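You operate a simulated robot arm through the tools that you are given. There is no shell and no other tool. Be economical: measure what you need, move in short steps, check, and stop when the job is done.

You run a simulated two-armed robot. Do the job below in one go: nothing can be reset, and whatever is moved stays where it is left.

Task
Put the cream run card on the upper conveyor. Then take the card on the top of the black bench and put it away on the shelf under the long bench. Then stack the 36 mm wooden block from the top of the green table on top of the 32 mm wooden block. Keep to this order.

It is judged by the outcome, as a careful person would: the job done as asked, and still so three seconds after it is handed in. It fails if anything else is knocked over, pushed out of place, dropped, spilled or broken.

Robot
Two 7-joint arms with three-finger grippers on one trunk, on a base that drives. Base frame: it is fixed to the floor where the robot stands at the start and does not move with it; the origin is under the middle of the robot, x ahead of it, y to its left, z up. Readings come in m, rad, newtons and seconds.
The left shoulder is at the start at [0.07, 0.165, 1.188], the right one opposite. With the tool pointing down near the work surface each hand reaches from about 0.34 to 0.86 m from the robot's upright axis, wherever it stands, measured 20 degrees to its own side. Places, roughly: card [-4, 16.25, 0.75]; shelf under the long bench [-2.2, 16.3, 0.3]; upper conveyor [0.6, 0.7, 1]; wooden block [-7, 16.25, 0.75]. Payload 3.91 kg a hand.
The tool frame of a hand sits at the grasp point between the pads (the TCP): z along the fingers, y along the line on which they close. The tips reach 0.03 m beyond it. The gripper opens to 0.116 m. The gripper's body begins 0.073 m behind the TCP.
Orientation is that of the tool frame in the base frame, as a unit quaternion [w, x, y, z]. With the fingers straight down and closing along the base's y, the tool's x points along the base's -x, its y along +y and its z along -z.

Tools
- The arms move only by the tool apply_moves. It takes "left_moves", "right_moves" or both (then of equal length, played together; a hand with none holds still); each is a list of rows, each a list of 7 numbers: the shift along the base's x, y, z in units of 50 mm (1.0 is 50 mm), then the turn, a rotation vector about the base's x, y, z in units of 6 degrees (1.0 is 6 degrees), then the opening, from 0 (shut) to 1 (fully open). In form: [[dx, dy, dz, rx, ry, rz, gripper], ...]. A call has 1 to 10 rows; each row shifts and turns the commanded pose from where the row before left it. A call with a number of a shift or a turn outside -1 to 1 is refused whole. Rows are played at 5 a second. More than 0.05 m and 0.15 rad between two rows, or a gripper value outside its range, and nothing of the call is played. Where a pose cannot be reached the arm comes as near as it can. A force on the tool above 40 N (or 10 N above the force at the start of the call, whichever is more), or a blocked arm, ends the call early, and 0.2 s more pass. Each finger travels about 0.153 m/s and halts on what it meets, pressing with about 35 N; the grip force reading is that of the motor and also rises with nothing between the fingers. The clock runs only during rows and for 0.2 s after the last one: add rows that do not move to give the fingers time. It gives the time, the measured TCP pose, the force on the tool (base axes), the opening and the grip force at its end, in the units of the frame above (readings bear some noise), with the torque about the TCP (base axes, N m) and any sound that the robot's microphone picked up.
- Cameras (640 x 400 px; columns grow to the right, rows downward): "scene" is now at [0.135, 0.0289, 1.5076]; the picture's right is [0.30, -0.95, 0.00], its down [-0.55, -0.17, -0.82] and it looks along [0.78, 0.24, -0.57] (base axes); focal length 248 px, centre (320, 200). "left" rides on the left gripper at [0.075, 0.017, -0.088] in its tool frame; the picture's right is [-0.22, 0.97, 0.00], its down [-0.70, -0.16, -0.70] and it looks along [-0.68, -0.16, 0.71] (tool axes); focal length 247 px, centre (320, 200). "right" rides on the right gripper at [0.052, 0.056, -0.088] in its tool frame; the picture's right is [-0.73, 0.68, 0.00], its down [-0.49, -0.52, -0.70] and it looks along [-0.48, -0.51, 0.71] (tool axes); focal length 247 px, centre (320, 200). There is no depth. A picture from a camera that has moved, and an enlarged one, comes with that camera's place and axes in the base frame and with its lens.
- get_image(camera): a new picture of that camera. No time passes.
- move_column(by): slides the trunk up (or, below 0, down) by that many m; the arms and the scene camera ride with it, the base frame stays. It gives what a move gives, with no picture.
- steer(legs): drives the robot by 1 to 6 legs, each [ahead, left, turn to the left] in m, m and rad, along the robot's own axes; the way and the turn of a leg run together, so that a leg with both is an arc; at most 1.5 m and 3.142 rad a leg. The arms and the cameras ride along, it lands a little off, and it stops where it bumps. It gives what a move gives.
- head_to(pan, tilt): turns the head with the scene camera to pan (to the left, within 1.501 rad either way) and tilt (down, from -0.506 to 1.204), counted from straight ahead of the robot. It gives what a move gives.
- close_up(camera, box): a new picture of the part [left, top, right, bottom] of that camera's present view, enlarged. No time passes.
- job_done(): hands the job in; it is judged then, once.

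Go step by step. Nothing tells you exact positions but the pictures and the camera data: compare them with the known pose of the tool, close in by small moves and look again before you grip or let go. The budget is 165 turns and 118 pictures, counting those below and the enlarged ones. Unless the task says otherwise, let go and move clear before handing in, and close with one line.

The tools are called after "Request:" as a command line: name --argument value ..., lists and objects as JSON in quotes. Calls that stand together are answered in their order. apply_moves: Moves the arms, as the interface text tells. Its arguments: {"type":"object","properties":{"left_moves":{"type":"array","items":{"type":"array","items":{"type":"number"}}},"right_moves":{"type":"array","items":{"type":"array","items":{"type":"number"}}}},"required":[]} The other tools are called the same way: move_column (by) slides the trunk up or down; steer (legs) drives the base; head_to (pan, tilt) turns the head that bears the scene camera; get_image (camera) takes a picture; close_up (camera, box) takes an enlarged picture of a part of a camera's view; job_done () hands the job in.

At the start:

```text
t: 0.0
left_position: [0.5897, 0.422, 1.3217]
left_tool_rot: [0.0, 0.0, 1.0, 0.0]
left_wrist_force: [0.0, -0.2, 0.9]
left_wrist_torque: [-0.03, 0.0, 0.01]
left_opening: 0.116
left_gripper_force: 0.2
right_position: [0.4302, -0.0565, 1.2953]
right_tool_rot: [0.0, 0.0, 1.0, 0.0]
right_wrist_force: [0.1, -0.5, -0.2]
right_wrist_torque: [-0.03, 0.01, 0.0]
right_opening: 0.116
right_gripper_force: 0.1
trunk travel left (down, up): [-0.725, 0.115]
robot x, y, heading: [-0.0003, -0.0016, -0.002]
head pan, tilt: [0.302, 0.611]
```

scene: 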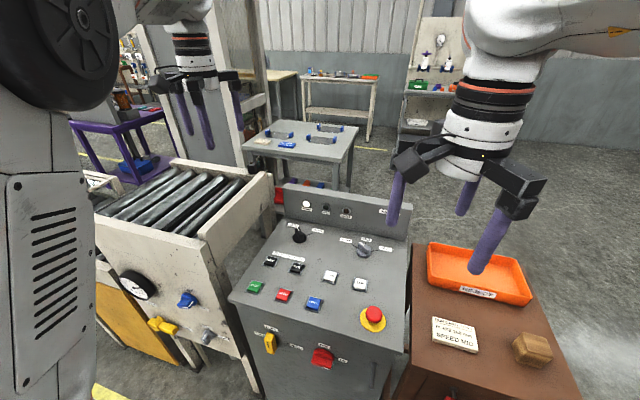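
right: 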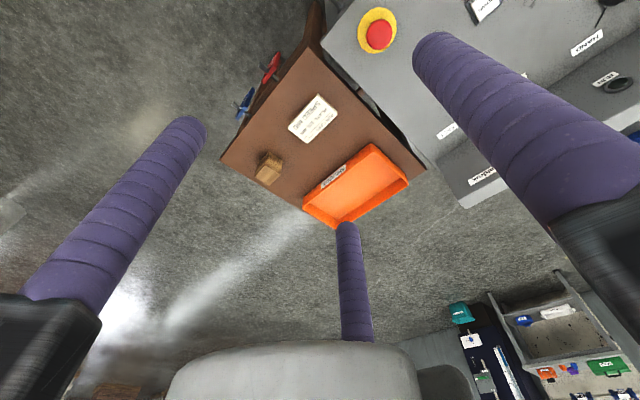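
left: 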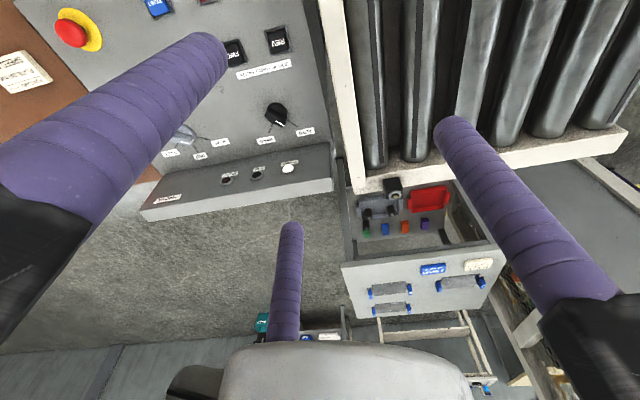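

I see the cream card on the brown cabinet at about [0.55, -0.21, 0.84]; the roller conveyor is to the left. I'll look closer at both.

Request:
close_up --camera "scene" --box '[400, 230, 580, 400]'

Request:
close_up --camera "right" --box '[210, 60, 430, 240]'

Request:
close_up --camera "scene" --box '[60, 120, 320, 380]'

```text
2.35 times, centred on (490, 315) of scene
camera zoom: at [0.135, 0.0289, 1.5076], right [0.3, -0.95, 0.0], down [-0.55, -0.17, -0.82], along [0.78, 0.24, -0.57], focal length 585 px, centre (-80, -71)
```

zoom: 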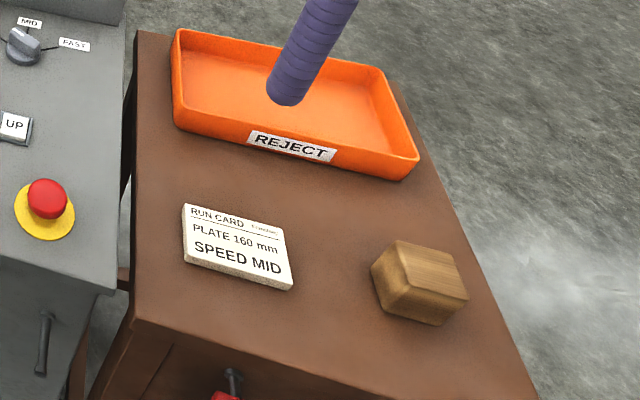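

```text
2.22 times, centred on (320, 150) of right
camera zoom: at [0.3774, -0.0011, 1.3833], right [0.73, 0.68, 0.0], down [0.49, -0.52, 0.7], along [0.48, -0.51, -0.71], focal length 549 px, centre (320, 311)
```

zoom: 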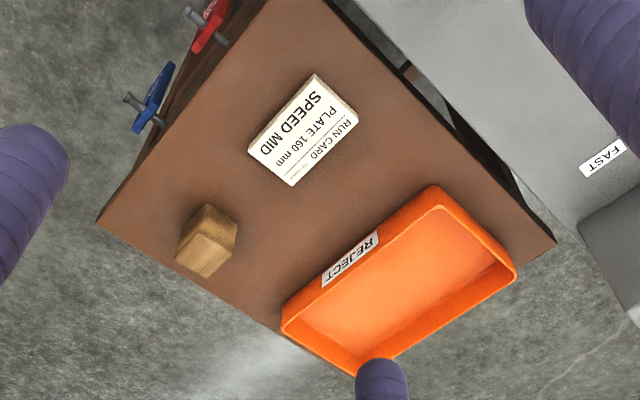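

```text
1.54 times, centred on (190, 250) of scene
camera zoom: at [0.135, 0.0289, 1.5076], right [0.3, -0.95, 0.0], down [-0.55, -0.17, -0.82], along [0.78, 0.24, -0.57], focal length 382 px, centre (520, 123)
```

zoom: 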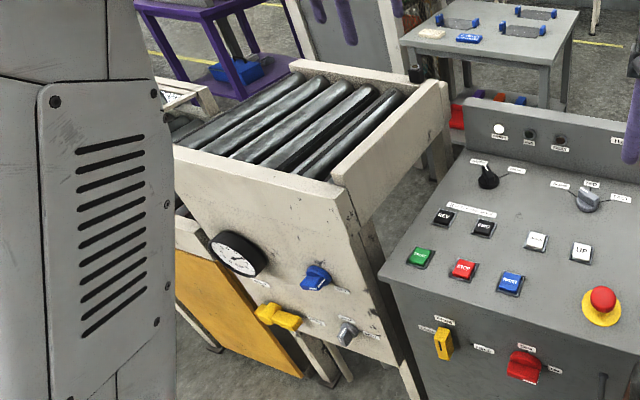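

The card is about 65 mm (x) by 100 mm (y), some 8 mm thick. The hand looks as if it has three purple fingers, so I'll half-shut the left one in free air to see how they move.

Request:
apply_moves --left_moves '[[0, 0, 0, 0, 0, 0, 0.3], [0, 0, 0, 0, 0, 0, 0.3], [0, 0, 0, 0, 0, 0, 0.3]]'

Request:
get_image --camera "left"

Request:
get_image --camera "scene"

```text
t: 0.8
left_position: [0.5897, 0.4204, 1.3223]
left_tool_rot: [0.0, 0.0, 1.0, 0.0]
left_wrist_force: [-0.7, -0.7, 0.0]
left_wrist_torque: [-0.02, 0.02, -0.02]
left_opening: 0.0348
left_gripper_force: 0.1
right_position: [0.4302, -0.0562, 1.2949]
right_tool_rot: [0.0, 0.0, 1.0, 0.0]
right_wrist_force: [-0.1, -0.7, 0.3]
right_wrist_torque: [-0.02, 0.0, -0.01]
right_opening: 0.1161
right_gripper_force: 0.1
trunk travel left (down, up): [-0.725, 0.115]
robot x, y, heading: [0.0034, -0.0011, 0.001]
head pan, tilt: [0.302, 0.611]
```

```text
111 pictures are left
camera left: at [0.5144, 0.4394, 1.4109], right [0.22, 0.97, 0.0], down [0.7, -0.16, 0.7], along [0.68, -0.16, -0.71], focal length 247 px, centre (320, 200)
```

left: 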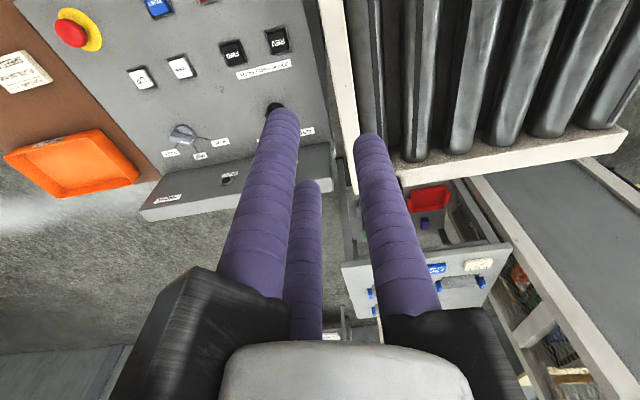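

```text
110 pictures are left
camera scene: at [0.135, 0.0289, 1.5076], right [0.3, -0.95, 0.0], down [-0.55, -0.17, -0.82], along [0.78, 0.24, -0.57], focal length 248 px, centre (320, 200)
```

scene: 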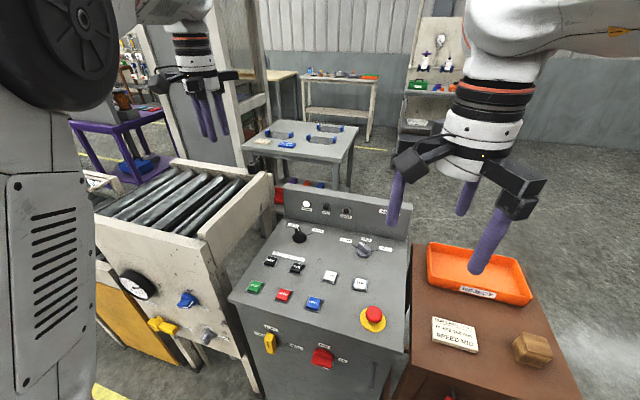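

The three fingers close radially, so I'll grip the card with one finger on its short end and two on its long edges. I plan to pick it with the left hand after a short drive to the right, so I'll check that the right side is clear.

Request:
head_to --pan -1.2 --tilt 0.8

Request:
get_image --camera "scene"

Request:
head_to --pan 1.2 --tilt 0.6

Request:
get_image --camera "scene"

```text
t: 2.4
left_position: [0.5892, 0.4205, 1.3225]
left_tool_rot: [0.0, 0.0, 1.0, -0.001]
left_wrist_force: [-0.3, 0.3, 0.9]
left_wrist_torque: [-0.05, 0.01, 0.0]
left_opening: 0.0348
left_gripper_force: 0.1
right_position: [0.4302, -0.056, 1.2947]
right_tool_rot: [-0.001, 0.0, 1.0, 0.0]
right_wrist_force: [-0.3, 0.0, -0.2]
right_wrist_torque: [0.01, -0.04, -0.02]
right_opening: 0.116
right_gripper_force: 0.0
trunk travel left (down, up): [-0.725, 0.115]
robot x, y, heading: [-0.002, 0.0011, 0.004]
head pan, tilt: [-1.201, 0.799]
```

```text
109 pictures are left
camera scene: at [0.0801, -0.0724, 1.4917], right [-0.93, -0.36, 0.0], down [-0.26, 0.67, -0.7], along [0.25, -0.65, -0.72], focal length 248 px, centre (320, 200)
```

scene: 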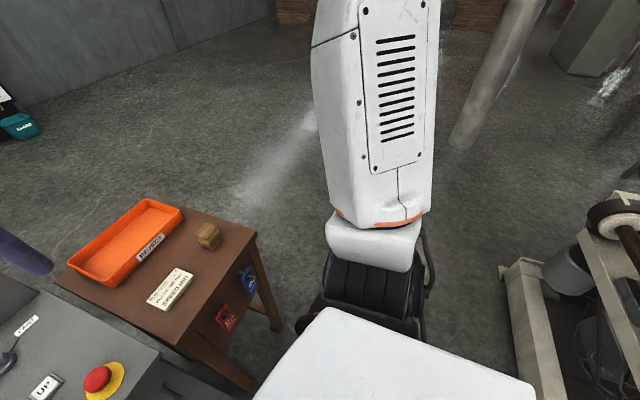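

```text
t: 4.6
left_position: [0.5903, 0.4204, 1.3224]
left_tool_rot: [0.0, 0.0, 1.0, 0.0]
left_wrist_force: [0.2, 0.0, 1.2]
left_wrist_torque: [0.0, 0.01, -0.02]
left_opening: 0.0347
left_gripper_force: 0.0
right_position: [0.4314, -0.0563, 1.294]
right_tool_rot: [0.0, 0.0, 1.0, 0.0]
right_wrist_force: [0.0, 0.6, 0.3]
right_wrist_torque: [0.0, -0.03, -0.01]
right_opening: 0.1161
right_gripper_force: 0.0
trunk travel left (down, up): [-0.725, 0.115]
robot x, y, heading: [0.0017, -0.0014, 0.001]
head pan, tilt: [1.201, 0.6]
```

```text
108 pictures are left
camera scene: at [0.0829, 0.0851, 1.5085], right [0.93, -0.36, 0.0], down [-0.2, -0.53, -0.82], along [0.3, 0.77, -0.57], focal length 248 px, centre (320, 200)
```

scene: 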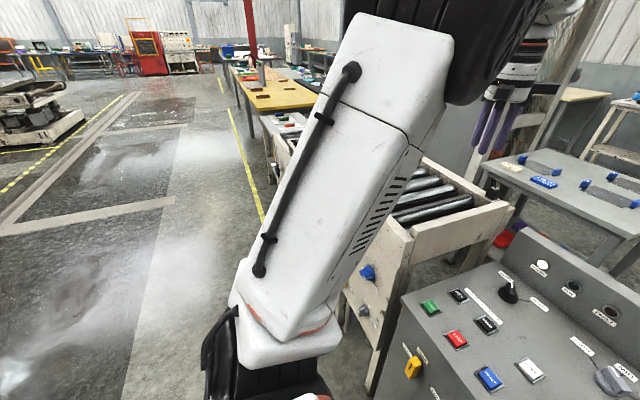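

The floor on both sides is open, with an aisle along the left. I'll use the right hand: move it above the card, then look again before going down.

Request:
apply_moves --right_moves '[[0.468, -0.56, -0.6, 0, 0, 0, 1], [0.468, -0.56, -0.8, 0, 0, 0, 1], [0.468, -0.56, -0.9, 0, 0, 0, 1], [0.468, -0.56, -0.9, 0, 0, 0, 1], [0.468, -0.56, -0.9, 0, 0, 0, 1], [0, 0, -0.8, 0, 0, 0, 1]]'

Request:
head_to --pan -0.35 --tilt 0.95

Request:
get_image --camera "right"

Request:
get_image --camera "scene"

```text
refused: row 2 steps farther than a row can; nothing moved
```

```text
t: 6.2
left_position: [0.5898, 0.4213, 1.322]
left_tool_rot: [0.0, 0.0, 1.0, 0.0]
left_wrist_force: [0.2, 0.5, 0.4]
left_wrist_torque: [0.01, -0.01, -0.01]
left_opening: 0.0346
left_gripper_force: 0.1
right_position: [0.4307, -0.0571, 1.2955]
right_tool_rot: [0.0, 0.0, 1.0, 0.0]
right_wrist_force: [-0.3, 0.1, 0.0]
right_wrist_torque: [0.02, 0.01, 0.0]
right_opening: 0.1161
right_gripper_force: 0.1
trunk travel left (down, up): [-0.725, 0.115]
robot x, y, heading: [-0.0017, 0.002, 0.005]
head pan, tilt: [-0.351, 0.949]
```

```text
107 pictures are left
camera right: at [0.3773, -0.0011, 1.3833], right [0.73, 0.68, 0.0], down [0.49, -0.52, 0.7], along [0.48, -0.51, -0.71], focal length 247 px, centre (320, 200)
```

right: 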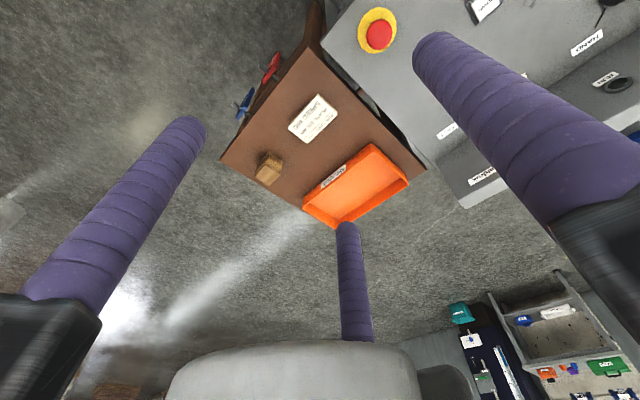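

```text
106 pictures are left
camera scene: at [0.1192, -0.0222, 1.4801], right [-0.34, -0.94, 0.0], down [-0.76, 0.28, -0.58], along [0.55, -0.2, -0.81], focal length 248 px, centre (320, 200)
```

scene: 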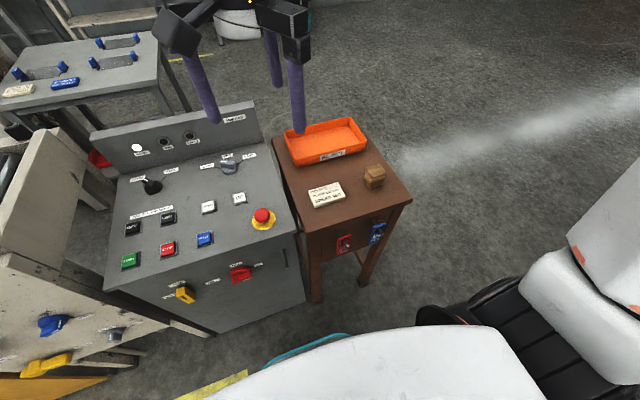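

The step limit counts the whole shift, so I'll replay the approach in smaller rows.

Request:
apply_moves --right_moves '[[0.29, -0.35, -0.61, 0, 0, 0, 1], [0.29, -0.35, -0.61, 0, 0, 0, 1], [0.29, -0.35, -0.61, 0, 0, 0, 1], [0.29, -0.35, -0.61, 0, 0, 0, 1], [0.29, -0.35, -0.61, 0, 0, 0, 1], [0.29, -0.35, -0.61, 0, 0, 0, 1], [0.29, -0.35, -0.61, 0, 0, 0, 1], [0.29, -0.35, -0.61, 0, 0, 0, 1], [0, 0, 0, 0, 0, 0, 1]]'

Request:
get_image --camera "right"

Request:
get_image --camera "scene"

```text
t: 8.2
left_position: [0.5877, 0.4213, 1.3222]
left_tool_rot: [0.0, 0.0, 1.0, 0.0]
left_wrist_force: [-0.2, -0.3, 0.1]
left_wrist_torque: [0.05, -0.06, 0.01]
left_opening: 0.0345
left_gripper_force: 0.2
right_position: [0.5458, -0.1985, 1.0527]
right_tool_rot: [0.0, -0.001, 1.0, 0.0]
right_wrist_force: [-0.7, -0.1, 0.4]
right_wrist_torque: [-0.01, -0.01, 0.0]
right_opening: 0.116
right_gripper_force: 0.1
trunk travel left (down, up): [-0.725, 0.115]
robot x, y, heading: [0.0037, 0.0014, -0.001]
head pan, tilt: [-0.351, 0.949]
```

```text
105 pictures are left
camera right: at [0.4922, -0.1435, 1.142], right [0.73, 0.68, 0.0], down [0.49, -0.52, 0.7], along [0.48, -0.51, -0.71], focal length 247 px, centre (320, 200)
```

right: 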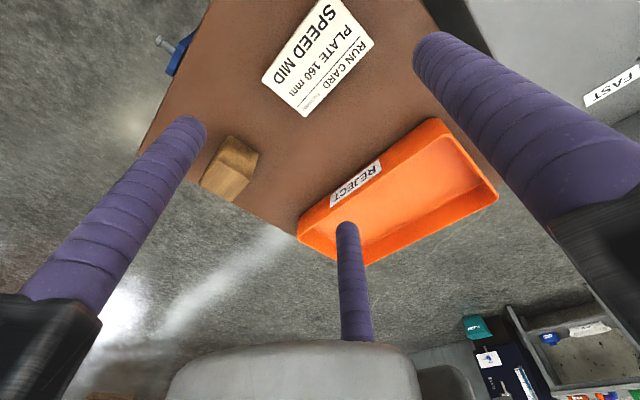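

```text
104 pictures are left
camera scene: at [0.1183, -0.022, 1.4802], right [-0.34, -0.94, 0.0], down [-0.76, 0.28, -0.58], along [0.55, -0.2, -0.81], focal length 248 px, centre (320, 200)
```

scene: 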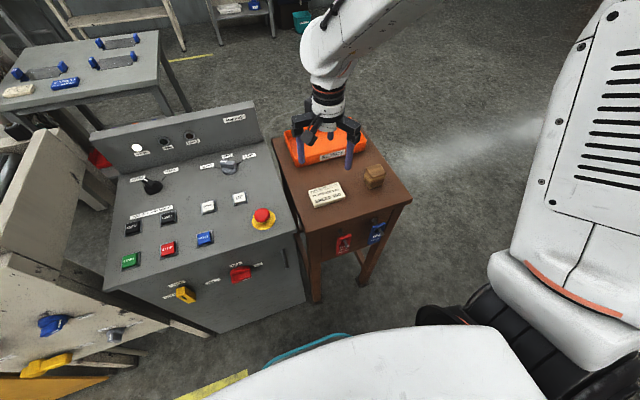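

The card lies under the hand. I'll go down about 80 mm and refine.

Request:
apply_moves --right_moves '[[0, 0, -0.6, 0, 0, 0, 1], [0, 0, -0.6, 0, 0, 0, 1], [0, 0, -0.4, 0, 0, 0, 1], [0, 0, 0, 0, 0, 0, 1]]'

Request:
get_image --camera "right"

Request:
close_up --camera "scene" --box '[240, 80, 440, 260]'

```text
t: 9.2
left_position: [0.59, 0.4215, 1.3227]
left_tool_rot: [-0.001, 0.0, 1.0, 0.0]
left_wrist_force: [0.4, 0.3, 0.2]
left_wrist_torque: [0.0, 0.01, 0.01]
left_opening: 0.0347
left_gripper_force: 0.0
right_position: [0.5469, -0.1973, 0.9703]
right_tool_rot: [0.0, 0.0, 1.0, 0.0]
right_wrist_force: [-1.0, 0.1, -0.6]
right_wrist_torque: [0.02, -0.03, 0.02]
right_opening: 0.1159
right_gripper_force: 0.0
trunk travel left (down, up): [-0.725, 0.115]
robot x, y, heading: [-0.0003, 0.0001, -0.002]
head pan, tilt: [-0.351, 0.949]
```

```text
103 pictures are left
camera right: at [0.4926, -0.1407, 1.0594], right [0.73, 0.68, 0.0], down [0.49, -0.52, 0.7], along [0.48, -0.51, -0.71], focal length 247 px, centre (320, 200)
```

right: 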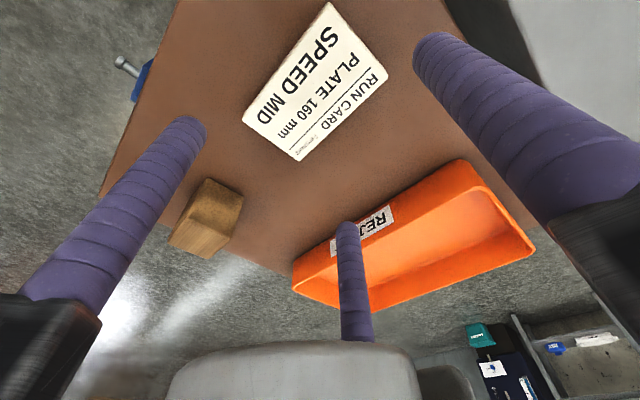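

```text
2.22 times, centred on (340, 170) of scene
camera zoom: at [0.1192, -0.0222, 1.4801], right [-0.34, -0.94, 0.0], down [-0.76, 0.28, -0.58], along [0.55, -0.2, -0.81], focal length 552 px, centre (276, 267)
```

zoom: 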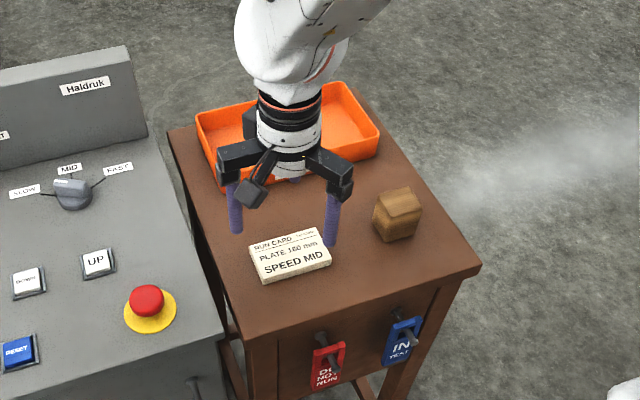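

The card is about 60 × 100 mm, top around z 0.87. I'll shift the hand so its lone finger faces the +y end and go down further.

Request:
apply_moves --right_moves '[[-0.1, 0.2, -0.6, 0, 0, 0, 1], [0, 0, -0.4, 0, 0, 0, 1], [0, 0, 0, 0, 0, 0, 1]]'

Request:
get_image --camera "right"

Request:
close_up --camera "scene" --box '[260, 120, 420, 260]'

```text
t: 10.0
left_position: [0.589, 0.4219, 1.3237]
left_tool_rot: [0.0, 0.0, 1.0, 0.0]
left_wrist_force: [-0.7, 0.4, 0.5]
left_wrist_torque: [0.03, 0.0, 0.04]
left_opening: 0.0349
left_gripper_force: 0.0
right_position: [0.5398, -0.1866, 0.9203]
right_tool_rot: [0.0, 0.001, 1.0, 0.0]
right_wrist_force: [-0.4, -0.4, 0.1]
right_wrist_torque: [0.0, -0.02, 0.02]
right_opening: 0.1159
right_gripper_force: 0.1
trunk travel left (down, up): [-0.725, 0.115]
robot x, y, heading: [-0.0001, 0.0014, 0.001]
head pan, tilt: [-0.351, 0.949]
```

```text
101 pictures are left
camera right: at [0.4863, -0.1316, 1.0091], right [0.73, 0.68, 0.0], down [0.49, -0.52, 0.7], along [0.48, -0.51, -0.71], focal length 247 px, centre (320, 200)
```

right: 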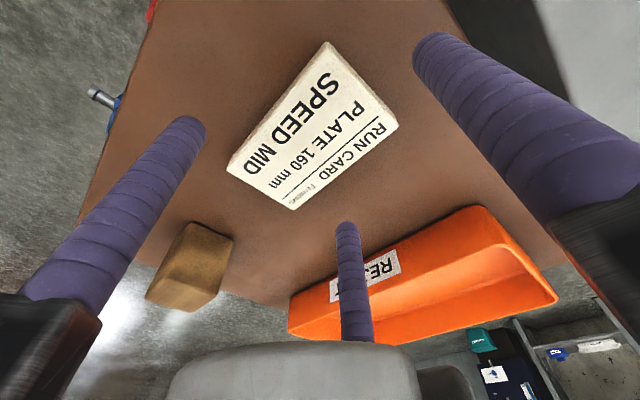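

```text
2.86 times, centred on (340, 190) of scene
camera zoom: at [0.1185, -0.0224, 1.4802], right [-0.34, -0.94, 0.0], down [-0.76, 0.28, -0.58], along [0.55, -0.2, -0.81], focal length 710 px, centre (263, 229)
```

zoom: 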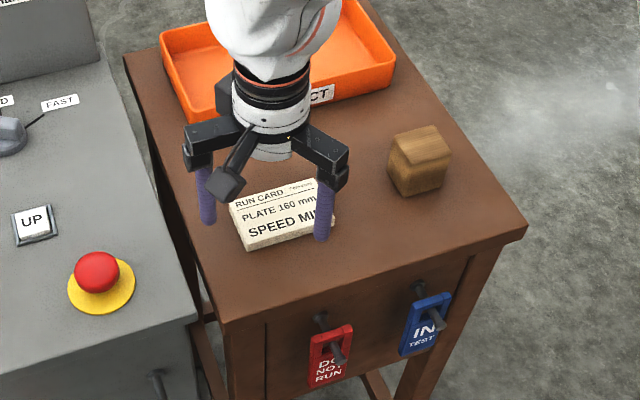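

Alignment is good. I'll ease down toward the table top.

Request:
apply_moves --right_moves '[[0, 0, -0.3, 0, 0, 0, 1], [0, 0, -0.1, 0, 0, 0, 1], [0, 0, 0, 0, 0, 0, 1]]'

Request:
get_image --camera "right"

Request:
close_up --camera "scene" --box '[290, 150, 390, 230]'

```text
t: 10.8
left_position: [0.5907, 0.4224, 1.3225]
left_tool_rot: [0.0, 0.0, 1.0, 0.0]
left_wrist_force: [-0.7, 0.2, 0.0]
left_wrist_torque: [0.02, 0.0, 0.02]
left_opening: 0.0346
left_gripper_force: 0.1
right_position: [0.5397, -0.187, 0.8999]
right_tool_rot: [0.0, 0.0, 1.0, -0.001]
right_wrist_force: [-0.5, -0.3, 0.0]
right_wrist_torque: [-0.03, -0.02, -0.03]
right_opening: 0.1159
right_gripper_force: 0.0
trunk travel left (down, up): [-0.725, 0.115]
robot x, y, heading: [-0.0006, 0.0002, 0.001]
head pan, tilt: [-0.351, 0.949]
```

```text
99 pictures are left
camera right: at [0.4866, -0.1313, 0.9885], right [0.73, 0.68, 0.0], down [0.49, -0.52, 0.7], along [0.48, -0.51, -0.71], focal length 247 px, centre (320, 200)
```

right: 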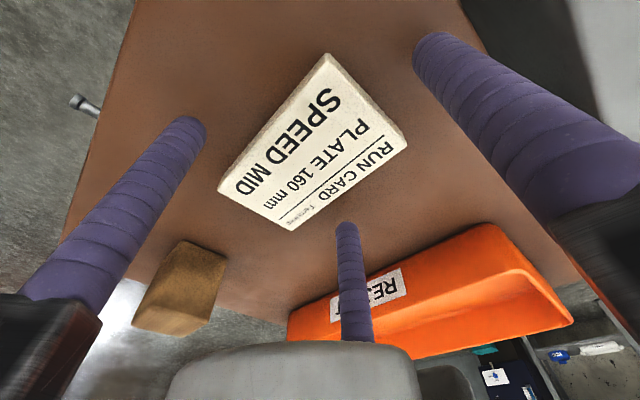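

```text
5.00 times, centred on (340, 190) of scene
camera zoom: at [0.1192, -0.0222, 1.4801], right [-0.34, -0.94, 0.0], down [-0.76, 0.28, -0.58], along [0.55, -0.2, -0.81], focal length 1242 px, centre (220, 250)
```

zoom: 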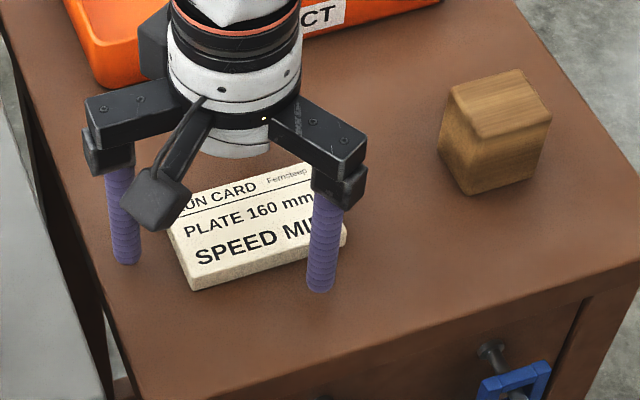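

Still no contact; I'll step down further in 3–4 mm steps, watching the force.

Request:
apply_moves --right_moves '[[0, 0, -0.08, 0, 0, 0, 1], [0, 0, -0.08, 0, 0, 0, 1], [0, 0, 0, 0, 0, 0, 1]]'

Request:
get_image --camera "right"

```text
t: 11.6
left_position: [0.5897, 0.4211, 1.3229]
left_tool_rot: [0.001, 0.0, 1.0, 0.0]
left_wrist_force: [-0.4, -0.1, 0.5]
left_wrist_torque: [0.01, 0.03, -0.02]
left_opening: 0.0349
left_gripper_force: 0.1
right_position: [0.5401, -0.1874, 0.8936]
right_tool_rot: [-0.001, 0.0, 1.0, 0.0]
right_wrist_force: [0.0, -0.8, -0.5]
right_wrist_torque: [-0.02, 0.0, 0.03]
right_opening: 0.116
right_gripper_force: 0.1
trunk travel left (down, up): [-0.725, 0.115]
robot x, y, heading: [0.0006, -0.0039, -0.001]
head pan, tilt: [-0.351, 0.949]
```

```text
97 pictures are left
camera right: at [0.4872, -0.1316, 0.9814], right [0.73, 0.68, 0.0], down [0.49, -0.52, 0.7], along [0.48, -0.51, -0.71], focal length 247 px, centre (320, 200)
```

right: 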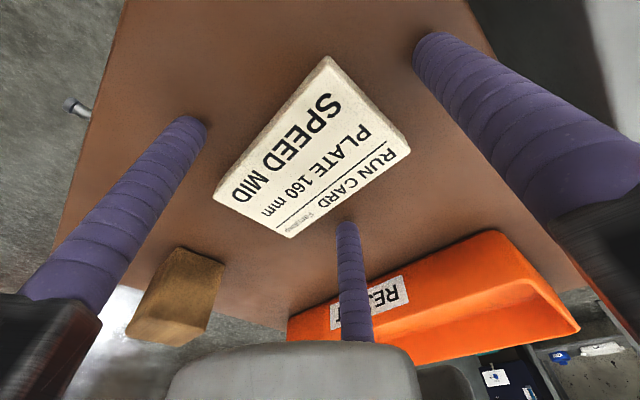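

The tips are about level with the card now. I'll go a few millimetres lower, then close gently.

Request:
apply_moves --right_moves '[[0, 0, -0.05, 0, 0, 0, 1], [0, 0, 0, 0, 0, 0, 1], [0, 0, 0, 0, 0, 0, 0.9], [0, 0, 0, 0, 0, 0, 0.8], [0, 0, 0, 0, 0, 0, 0.7], [0, 0, 0, 0, 0, 0, 0.66]]'

Request:
get_image --camera "right"

Request:
close_up --camera "scene" --box '[290, 150, 390, 230]'

```text
t: 13.0
left_position: [0.5904, 0.4207, 1.322]
left_tool_rot: [0.001, 0.0, 1.0, 0.0]
left_wrist_force: [0.0, -0.1, 0.4]
left_wrist_torque: [-0.03, -0.04, -0.01]
left_opening: 0.0346
left_gripper_force: 0.1
right_position: [0.54, -0.1882, 0.8898]
right_tool_rot: [0.0, 0.0, 1.0, 0.0]
right_wrist_force: [-0.6, -0.5, 0.8]
right_wrist_torque: [0.01, 0.0, 0.02]
right_opening: 0.0766
right_gripper_force: 0.1
trunk travel left (down, up): [-0.725, 0.115]
robot x, y, heading: [-0.0003, 0.001, -0.001]
head pan, tilt: [-0.351, 0.949]
```

```text
96 pictures are left
camera right: at [0.4874, -0.1324, 0.9789], right [0.73, 0.68, 0.0], down [0.49, -0.52, 0.7], along [0.48, -0.51, -0.71], focal length 247 px, centre (320, 200)
```

right: 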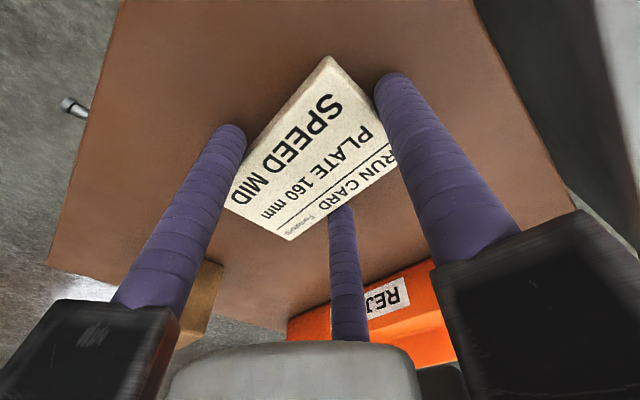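

```text
5.00 times, centred on (340, 190) of scene
camera zoom: at [0.1193, -0.0222, 1.4801], right [-0.34, -0.94, 0.0], down [-0.76, 0.28, -0.58], along [0.55, -0.2, -0.81], focal length 1242 px, centre (220, 250)
```

zoom: 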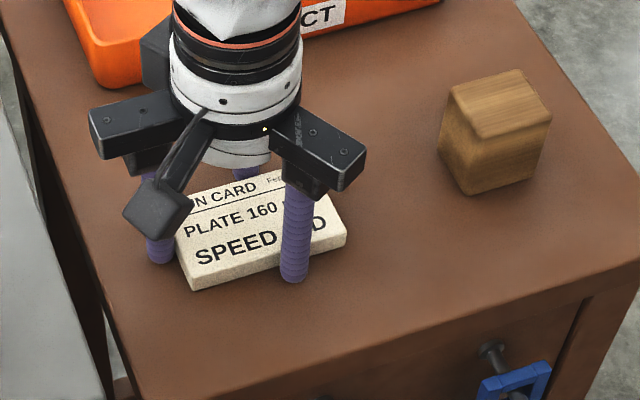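

The fingers are just outside the card edges. I'll lower a hair more and close.

Request:
apply_moves --right_moves '[[0, 0, -0.06, 0, 0, 0, 0.66], [0, 0, 0, 0, 0, 0, 0.6], [0, 0, 0, 0, 0, 0, 0.5], [0, 0, 0, 0, 0, 0, 0.4], [0, 0, 0, 0, 0, 0, 0.4], [0, 0, 0, 0, 0, 0, 0.4]]'

Request:
get_image --camera "right"

```text
t: 14.4
left_position: [0.5875, 0.4216, 1.3246]
left_tool_rot: [0.0, 0.0, 1.0, 0.0]
left_wrist_force: [0.2, 0.2, -0.1]
left_wrist_torque: [0.04, 0.0, 0.01]
left_opening: 0.0347
left_gripper_force: 0.1
right_position: [0.5388, -0.1887, 0.89]
right_tool_rot: [0.002, 0.0, 1.0, 0.0]
right_wrist_force: [0.2, -8.7, 31.6]
right_wrist_torque: [-0.55, 0.83, 0.42]
right_opening: 0.0705
right_gripper_force: 34.6
trunk travel left (down, up): [-0.725, 0.115]
robot x, y, heading: [-0.0013, -0.0001, 0.002]
head pan, tilt: [-0.351, 0.949]
```

```text
94 pictures are left
camera right: at [0.4862, -0.132, 0.9781], right [0.73, 0.68, 0.0], down [0.48, -0.52, 0.7], along [0.48, -0.51, -0.71], focal length 247 px, centre (320, 200)
```

right: 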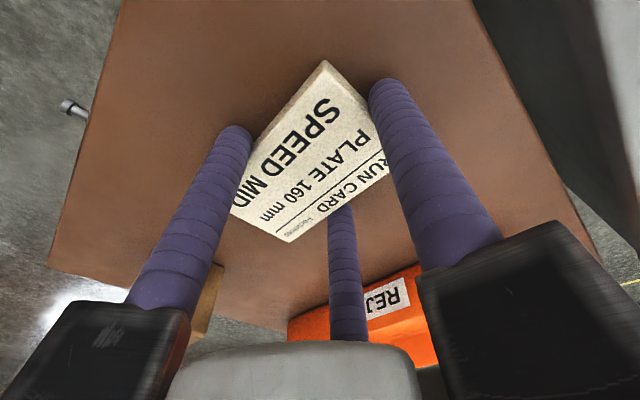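

The card is gripped at an opening of 70 mm. I'll lift it and look.

Request:
apply_moves --right_moves '[[0, 0, 0.2, 0, 0, 0, 0.4], [0, 0, 0.5, 0, 0, 0, 0.4], [0, 0, 0.8, 0, 0, 0, 0.4], [0, 0, 0.8, 0, 0, 0, 0.4]]'

Request:
get_image --camera "right"

Request:
get_image --camera "scene"

```text
t: 15.4
left_position: [0.589, 0.423, 1.322]
left_tool_rot: [0.002, 0.0, 1.0, 0.0]
left_wrist_force: [-0.4, -0.5, -0.3]
left_wrist_torque: [-0.02, -0.03, 0.01]
left_opening: 0.0349
left_gripper_force: 0.1
right_position: [0.5389, -0.1862, 1.0043]
right_tool_rot: [0.001, 0.001, 1.0, 0.0]
right_wrist_force: [-0.8, 0.1, -0.7]
right_wrist_torque: [-0.02, -0.01, 0.02]
right_opening: 0.0703
right_gripper_force: 34.9
trunk travel left (down, up): [-0.725, 0.115]
robot x, y, heading: [-0.0003, 0.0013, -0.004]
head pan, tilt: [-0.351, 0.949]
```

```text
93 pictures are left
camera right: at [0.4856, -0.1297, 1.0925], right [0.73, 0.68, 0.0], down [0.49, -0.52, 0.7], along [0.48, -0.51, -0.71], focal length 247 px, centre (320, 200)
```

right: 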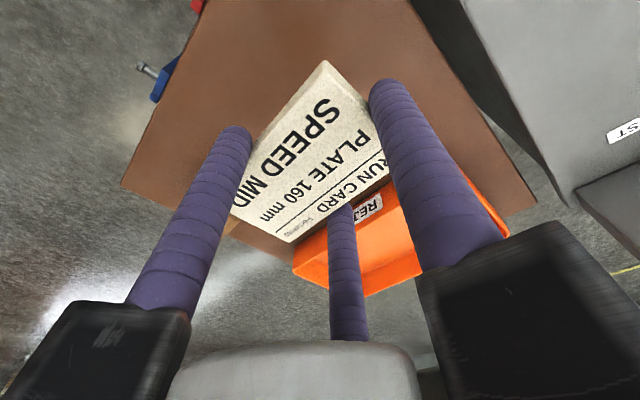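

```text
92 pictures are left
camera scene: at [0.1181, -0.0218, 1.4801], right [-0.34, -0.94, 0.0], down [-0.76, 0.28, -0.58], along [0.55, -0.2, -0.81], focal length 248 px, centre (320, 200)
```

scene: 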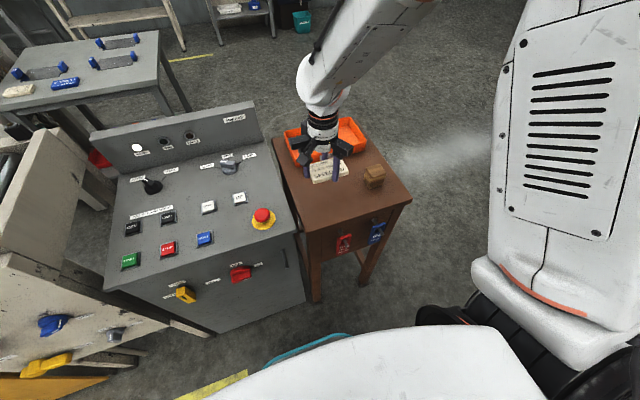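

The card is held firmly. I'll raise it, draw both hands in, then drive left along the aisle to face the conveyor.

Request:
apply_moves --right_moves '[[0, 0, 0.8, 0, 0, 0, 0.4], [-0.25, 0, 0.75, 0, 0, 0, 0.4], [-0.25, 0, 0.75, 0, 0, 0, 0.4], [-0.25, 0, 0.75, 0, 0, 0, 0.4], [-0.25, 0, 0.75, 0, 0, 0, 0.4], [-0.25, 0, 0.75, 0, 0, 0, 0.4], [-0.25, 0, 0.75, 0, 0, 0, 0.4], [-0.25, 0, 0.5, 0, 0, 0, 0.4]]' --left_moves '[[-0.48, 0, 0, 0, 0, 0, 0.3], [-0.48, 0, 0, 0, 0, 0, 0.3], [-0.48, 0, 0, 0, 0, 0, 0.3], [-0.48, 0, 0, 0, 0, 0, 0.3], [-0.48, 0, 0, 0, 0, 0, 0.3], [-0.48, 0, 0, 0, 0, 0, 0.3], [-0.48, 0, 0, 0, 0, 0, 0.3], [-0.48, 0, 0, 0, 0, 0, 0.3]]'

Request:
steer --legs '[[0, 0.7, 0]]'

Request:
head_to --pan 0.0 --tilt 0.75

Request:
get_image --camera "scene"

```text
t: 17.2
left_position: [0.3941, 0.4288, 1.3178]
left_tool_rot: [0.007, -0.001, 1.0, -0.026]
left_wrist_force: [-0.7, 0.1, 0.2]
left_wrist_torque: [-0.03, -0.05, 0.0]
left_opening: 0.0349
left_gripper_force: 0.1
right_position: [0.4537, -0.1877, 1.2943]
right_tool_rot: [0.001, 0.0, 1.0, -0.001]
right_wrist_force: [-0.3, -0.3, -0.8]
right_wrist_torque: [0.0, -0.04, -0.03]
right_opening: 0.0704
right_gripper_force: 35.3
trunk travel left (down, up): [-0.725, 0.115]
robot x, y, heading: [-0.0005, 0.0003, -0.004]
head pan, tilt: [-0.351, 0.949]
```

```text
t: 21.1
left_position: [0.4021, 1.1304, 1.3122]
left_tool_rot: [0.0, -0.002, 1.0, -0.026]
left_wrist_force: [-0.6, 0.0, -0.4]
left_wrist_torque: [-0.02, -0.01, -0.03]
left_opening: 0.0349
left_gripper_force: 0.0
right_position: [0.4558, 0.5098, 1.2932]
right_tool_rot: [0.0, 0.003, 1.0, 0.0]
right_wrist_force: [1.0, -0.5, -1.0]
right_wrist_torque: [0.01, -0.02, -0.01]
right_opening: 0.0703
right_gripper_force: 35.2
trunk travel left (down, up): [-0.725, 0.115]
robot x, y, heading: [0.0035, 0.7001, -0.006]
head pan, tilt: [-0.351, 0.949]
```

```text
t: 21.9
left_position: [0.4009, 1.1321, 1.3112]
left_tool_rot: [-0.001, -0.001, 1.0, -0.028]
left_wrist_force: [0.7, -0.3, -0.3]
left_wrist_torque: [-0.03, -0.01, -0.05]
left_opening: 0.0347
left_gripper_force: 0.0
right_position: [0.4557, 0.5125, 1.2938]
right_tool_rot: [0.0, 0.003, 1.0, 0.0]
right_wrist_force: [0.1, -0.5, -1.2]
right_wrist_torque: [-0.01, 0.01, -0.03]
right_opening: 0.0701
right_gripper_force: 34.8
trunk travel left (down, up): [-0.725, 0.115]
robot x, y, heading: [0.0041, 0.7047, -0.006]
head pan, tilt: [0.0, 0.75]
```

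```text
91 pictures are left
camera scene: at [0.1362, 0.7054, 1.4956], right [-0.01, -1.0, 0.0], down [-0.68, 0.01, -0.73], along [0.73, -0.01, -0.68], focal length 248 px, centre (320, 200)
```

scene: 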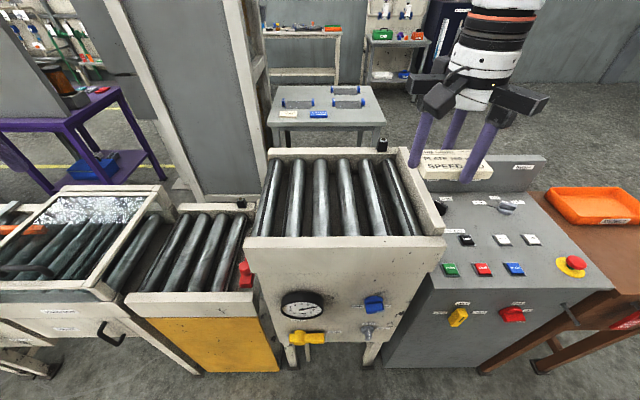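

Now I can see it: the upper conveyor is the taller roller box straight ahead, rollers running along x with about 75 mm pitch. I'll bring the card above it and measure the rollers.

Request:
apply_moves --right_moves '[[0.7, 0.35, -0.2, 0, 0, 0, 0.4], [0.7, 0.35, -0.2, 0, 0, 0, 0.4], [0.7, 0.35, -0.3, 0, 0, 0, 0.4], [0.7, 0.35, -0.3, 0, 0, 0, 0.4], [0.7, 0.35, -0.3, 0, 0, 0, 0.4], [0.7, 0.35, -0.3, 0, 0, 0, 0.4], [0, 0, 0, 0, 0, 0, 0.4]]'

Request:
get_image --camera "right"

Request:
close_up --camera "scene" --box '[230, 80, 470, 260]'

```text
t: 23.5
left_position: [0.4007, 1.1326, 1.313]
left_tool_rot: [-0.001, -0.002, 1.0, -0.027]
left_wrist_force: [-0.9, 0.0, -0.1]
left_wrist_torque: [0.01, -0.01, 0.0]
left_opening: 0.0348
left_gripper_force: 0.0
right_position: [0.666, 0.616, 1.2145]
right_tool_rot: [0.0, 0.003, 1.0, 0.0]
right_wrist_force: [0.4, -0.6, 0.2]
right_wrist_torque: [0.02, -0.05, 0.02]
right_opening: 0.0701
right_gripper_force: 35.1
trunk travel left (down, up): [-0.725, 0.115]
robot x, y, heading: [0.0017, 0.7031, -0.009]
head pan, tilt: [0.0, 0.75]
```

```text
90 pictures are left
camera right: at [0.6141, 0.6724, 1.3022], right [0.74, 0.68, 0.0], down [0.48, -0.53, 0.7], along [0.47, -0.52, -0.71], focal length 247 px, centre (320, 200)
```

right: 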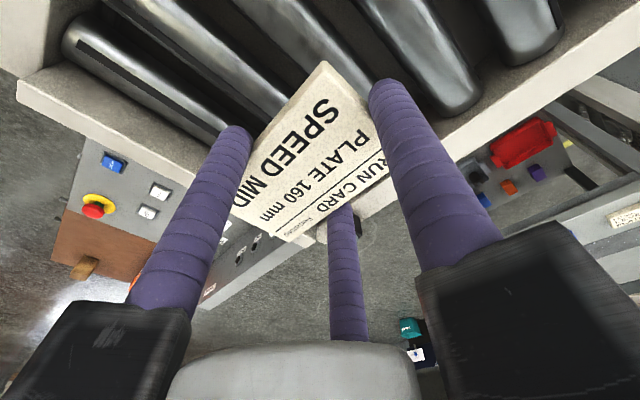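

```text
2.22 times, centred on (350, 170) of scene
camera zoom: at [0.135, 0.7047, 1.4958], right [-0.01, -1.0, 0.0], down [-0.68, 0.01, -0.73], along [0.73, 0.0, -0.68], focal length 552 px, centre (253, 267)
```

zoom: 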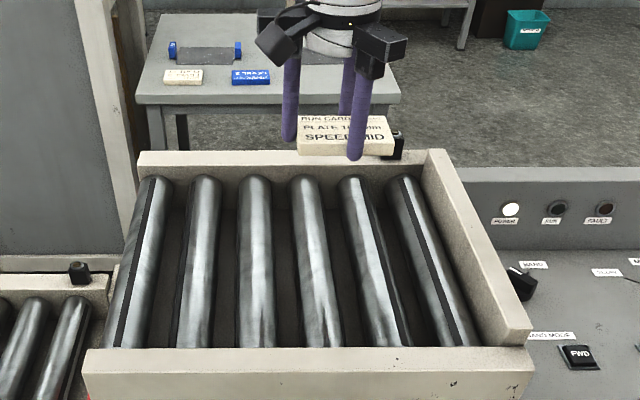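

Rollers 4 and 5 have their tops near y 0.635 and 0.566, so the card should be centred at about y 0.60, which the current hand position gives. I'll lower it 70 mm and check the height.

Request:
apply_moves --right_moves '[[0, 0, -0.5, 0, 0, 0, 0.4], [0, 0, -0.5, 0, 0, 0, 0.4], [0, 0, -0.4, 0, 0, 0, 0.4], [0, 0, 0, 0, 0, 0, 0.4]]'

Request:
get_image --camera "right"

Request:
close_up --camera "scene" --box '[230, 80, 470, 260]'

```text
t: 24.5
left_position: [0.4008, 1.132, 1.3125]
left_tool_rot: [-0.001, -0.002, 1.0, -0.028]
left_wrist_force: [-0.5, 0.5, -0.6]
left_wrist_torque: [-0.02, -0.01, 0.01]
left_opening: 0.0348
left_gripper_force: 0.1
right_position: [0.667, 0.6166, 1.1406]
right_tool_rot: [-0.001, 0.003, 1.0, 0.0]
right_wrist_force: [-0.2, -0.4, -1.1]
right_wrist_torque: [0.0, -0.01, 0.02]
right_opening: 0.0702
right_gripper_force: 34.7
trunk travel left (down, up): [-0.725, 0.115]
robot x, y, heading: [0.003, 0.7013, -0.007]
head pan, tilt: [0.0, 0.75]
```

```text
88 pictures are left
camera right: at [0.6145, 0.6727, 1.2297], right [0.74, 0.68, 0.0], down [0.48, -0.53, 0.7], along [0.47, -0.52, -0.71], focal length 247 px, centre (320, 200)
```

right: 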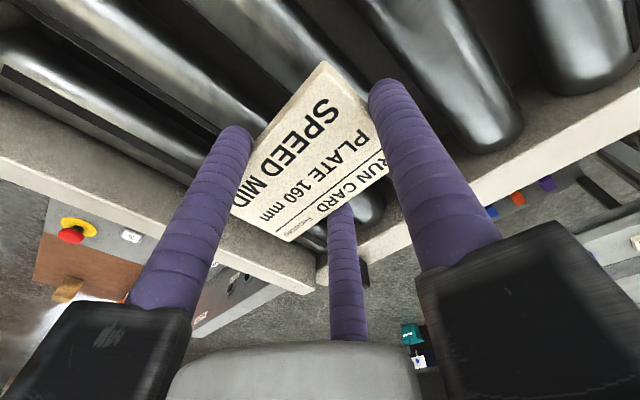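

```text
2.22 times, centred on (350, 170) of scene
camera zoom: at [0.1365, 0.7054, 1.4956], right [-0.01, -1.0, 0.0], down [-0.68, 0.0, -0.73], along [0.73, -0.01, -0.68], focal length 552 px, centre (253, 267)
```

zoom: 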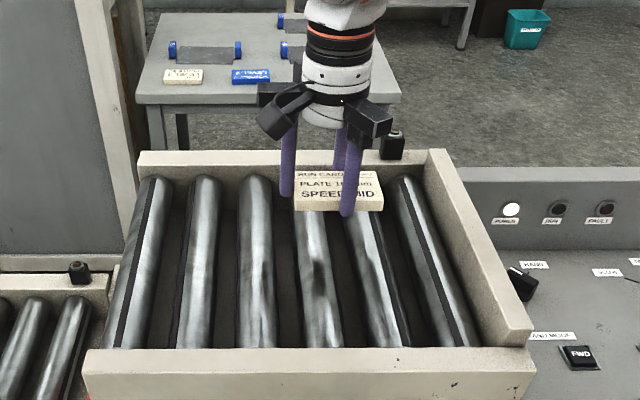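

About 60–80 mm remains to the rollers. Lowering another 40 mm.

Request:
apply_moves --right_moves '[[0, 0, -0.4, 0, 0, 0, 0.4], [0, 0, -0.4, 0, 0, 0, 0.4], [0, 0, 0, 0, 0, 0, 0.4]]'

Request:
close_up --camera "scene" --box '[250, 120, 450, 260]'

```text
t: 25.3
left_position: [0.4003, 1.1322, 1.3125]
left_tool_rot: [0.0, -0.001, 1.0, -0.028]
left_wrist_force: [-1.0, -0.5, 0.4]
left_wrist_torque: [0.0, -0.02, 0.01]
left_opening: 0.0346
left_gripper_force: 0.0
right_position: [0.6655, 0.6153, 1.104]
right_tool_rot: [0.0, 0.003, 1.0, 0.0]
right_wrist_force: [0.2, 0.5, -0.6]
right_wrist_torque: [0.0, 0.0, 0.01]
right_opening: 0.0704
right_gripper_force: 35.2
trunk travel left (down, up): [-0.725, 0.115]
robot x, y, heading: [0.0055, 0.7017, -0.007]
head pan, tilt: [0.0, 0.75]
```

```text
2.86 times, centred on (350, 190) of scene
camera zoom: at [0.1358, 0.7051, 1.4957], right [-0.01, -1.0, 0.0], down [-0.68, 0.0, -0.73], along [0.73, -0.01, -0.68], focal length 710 px, centre (234, 229)
```

zoom: 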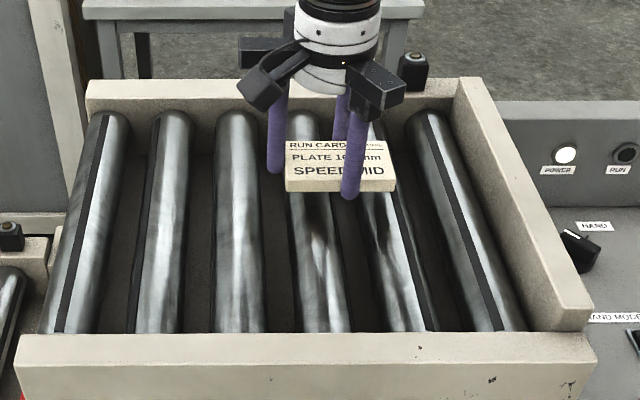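

The card should go about 14 mm toward −y to sit evenly on rollers 4 and 5. I'll shift it and go down more.

Request:
apply_moves --right_moves '[[0, -0.28, 0, 0, 0, 0, 0.4], [0, 0, -0.4, 0, 0, 0, 0.4], [0, 0, 0, 0, 0, 0, 0.4]]'

Request:
close_up --camera "scene" --box '[270, 130, 430, 240]'

Request:
get_image --camera "right"

```text
t: 26.1
left_position: [0.401, 1.1329, 1.3125]
left_tool_rot: [-0.002, -0.001, 1.0, -0.029]
left_wrist_force: [0.3, -0.8, 0.5]
left_wrist_torque: [0.0, -0.01, 0.0]
left_opening: 0.0349
left_gripper_force: 0.1
right_position: [0.6665, 0.6025, 1.0832]
right_tool_rot: [-0.001, 0.003, 1.0, 0.0]
right_wrist_force: [0.8, 0.5, -0.9]
right_wrist_torque: [-0.02, -0.01, -0.01]
right_opening: 0.0701
right_gripper_force: 35.4
trunk travel left (down, up): [-0.725, 0.115]
robot x, y, heading: [0.0039, 0.7051, -0.009]
head pan, tilt: [0.0, 0.75]
```

```text
3.64 times, centred on (350, 185) of scene
camera zoom: at [0.1361, 0.7055, 1.4957], right [-0.01, -1.0, 0.0], down [-0.68, 0.0, -0.73], along [0.73, -0.01, -0.68], focal length 904 px, centre (211, 254)
```

zoom: 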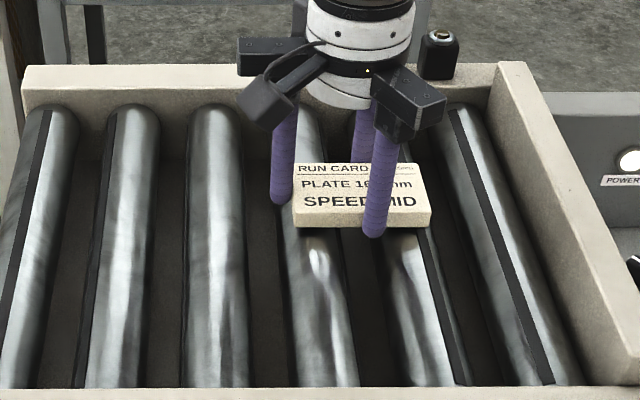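

```text
84 pictures are left
camera right: at [0.6133, 0.6589, 1.1715], right [0.74, 0.68, 0.0], down [0.48, -0.53, 0.7], along [0.47, -0.52, -0.71], focal length 247 px, centre (320, 200)
```

right: 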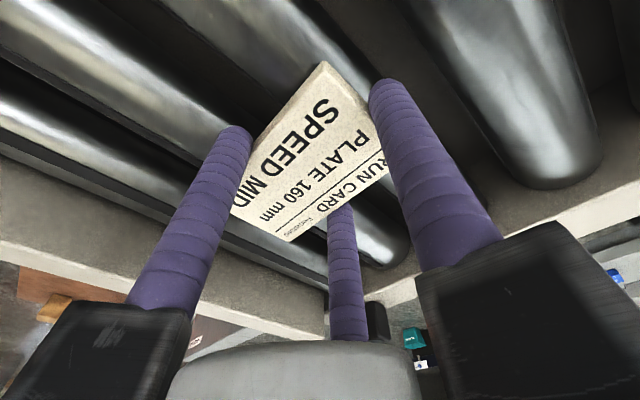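

Centred between the two rollers. Lowering until it touches.

Request:
apply_moves --right_moves '[[0, 0, -0.15, 0, 0, 0, 0.4], [0, 0, -0.15, 0, 0, 0, 0.4], [0, 0, 0, 0, 0, 0, 0.4]]'

Request:
close_up --camera "scene" --box '[290, 140, 410, 230]'

```text
t: 26.8
left_position: [0.3989, 1.1335, 1.3137]
left_tool_rot: [0.001, -0.002, 1.0, -0.029]
left_wrist_force: [0.9, 0.0, 0.1]
left_wrist_torque: [0.0, 0.03, 0.01]
left_opening: 0.0349
left_gripper_force: 0.1
right_position: [0.6689, 0.6023, 1.0783]
right_tool_rot: [0.009, 0.002, 1.0, 0.0]
right_wrist_force: [-10.2, -0.1, 20.1]
right_wrist_torque: [-0.66, 1.07, -0.2]
right_opening: 0.0704
right_gripper_force: 35.7
trunk travel left (down, up): [-0.725, 0.115]
robot x, y, heading: [0.0034, 0.7036, -0.009]
head pan, tilt: [0.0, 0.75]
stopped in row 3 (right hand): the force on the tool passed its limit at 42 N (the readings are from after the stop); the commanded pose is now the measured one
```

```text
4.44 times, centred on (350, 185) of scene
camera zoom: at [0.1331, 0.7057, 1.496], right [-0.01, -1.0, 0.0], down [-0.68, 0.0, -0.73], along [0.73, -0.01, -0.68], focal length 1104 px, centre (187, 267)
```

zoom: 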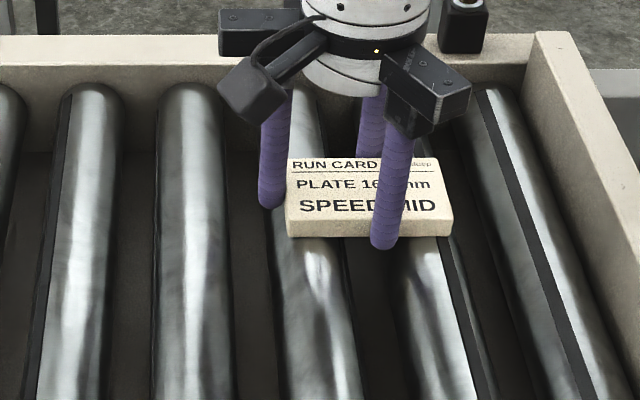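

It touches the rollers. I'll relieve the pressure by 1 mm and open the fingers.

Request:
apply_moves --right_moves '[[0, 0, 0.03, 0, 0, 0, 0.45], [0, 0, 0, 0, 0, 0, 0.6], [0, 0, 0, 0, 0, 0, 0.7], [0, 0, 0, 0, 0, 0, 0.8], [0, 0, 0, 0, 0, 0, 0.8]]'

Request:
close_up --camera "scene" --box '[290, 140, 410, 230]'

Request:
get_image --camera "right"

```text
t: 28.0
left_position: [0.4015, 1.1346, 1.3114]
left_tool_rot: [0.0, -0.001, 1.0, -0.028]
left_wrist_force: [-0.3, 0.2, -0.5]
left_wrist_torque: [0.0, 0.0, -0.03]
left_opening: 0.0347
left_gripper_force: 0.0
right_position: [0.6734, 0.6045, 1.0784]
right_tool_rot: [0.01, 0.003, 1.0, -0.001]
right_wrist_force: [17.4, 9.0, 28.2]
right_wrist_torque: [-0.46, 0.7, 0.11]
right_opening: 0.0828
right_gripper_force: 0.1
trunk travel left (down, up): [-0.725, 0.115]
robot x, y, heading: [-0.0019, 0.7074, -0.006]
head pan, tilt: [0.0, 0.75]
```

```text
4.44 times, centred on (350, 185) of scene
camera zoom: at [0.1364, 0.7077, 1.4958], right [-0.01, -1.0, 0.0], down [-0.68, 0.0, -0.73], along [0.73, -0.01, -0.68], focal length 1104 px, centre (187, 267)
```

zoom: 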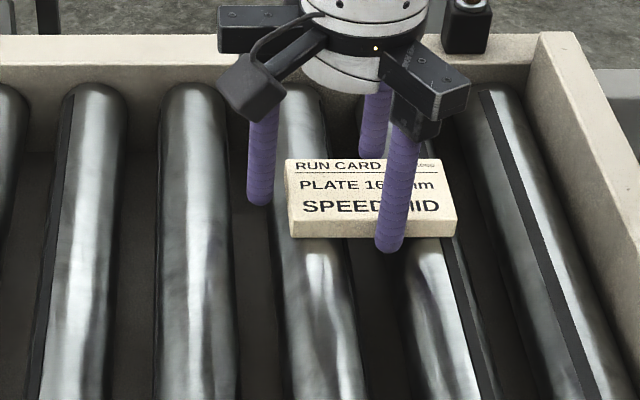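

```text
81 pictures are left
camera right: at [0.6172, 0.661, 1.1658], right [0.74, 0.68, 0.01], down [0.47, -0.53, 0.71], along [0.49, -0.52, -0.71], focal length 247 px, centre (320, 200)
```

right: 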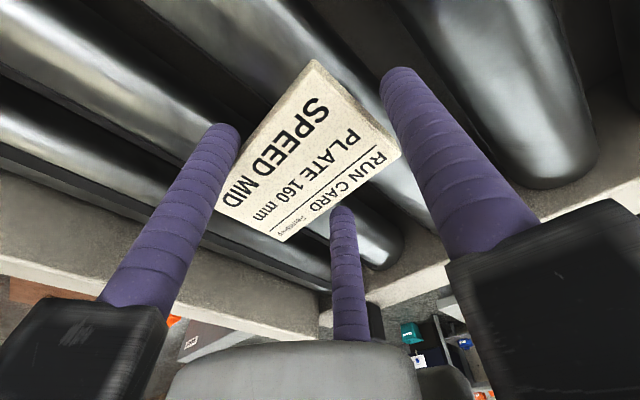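

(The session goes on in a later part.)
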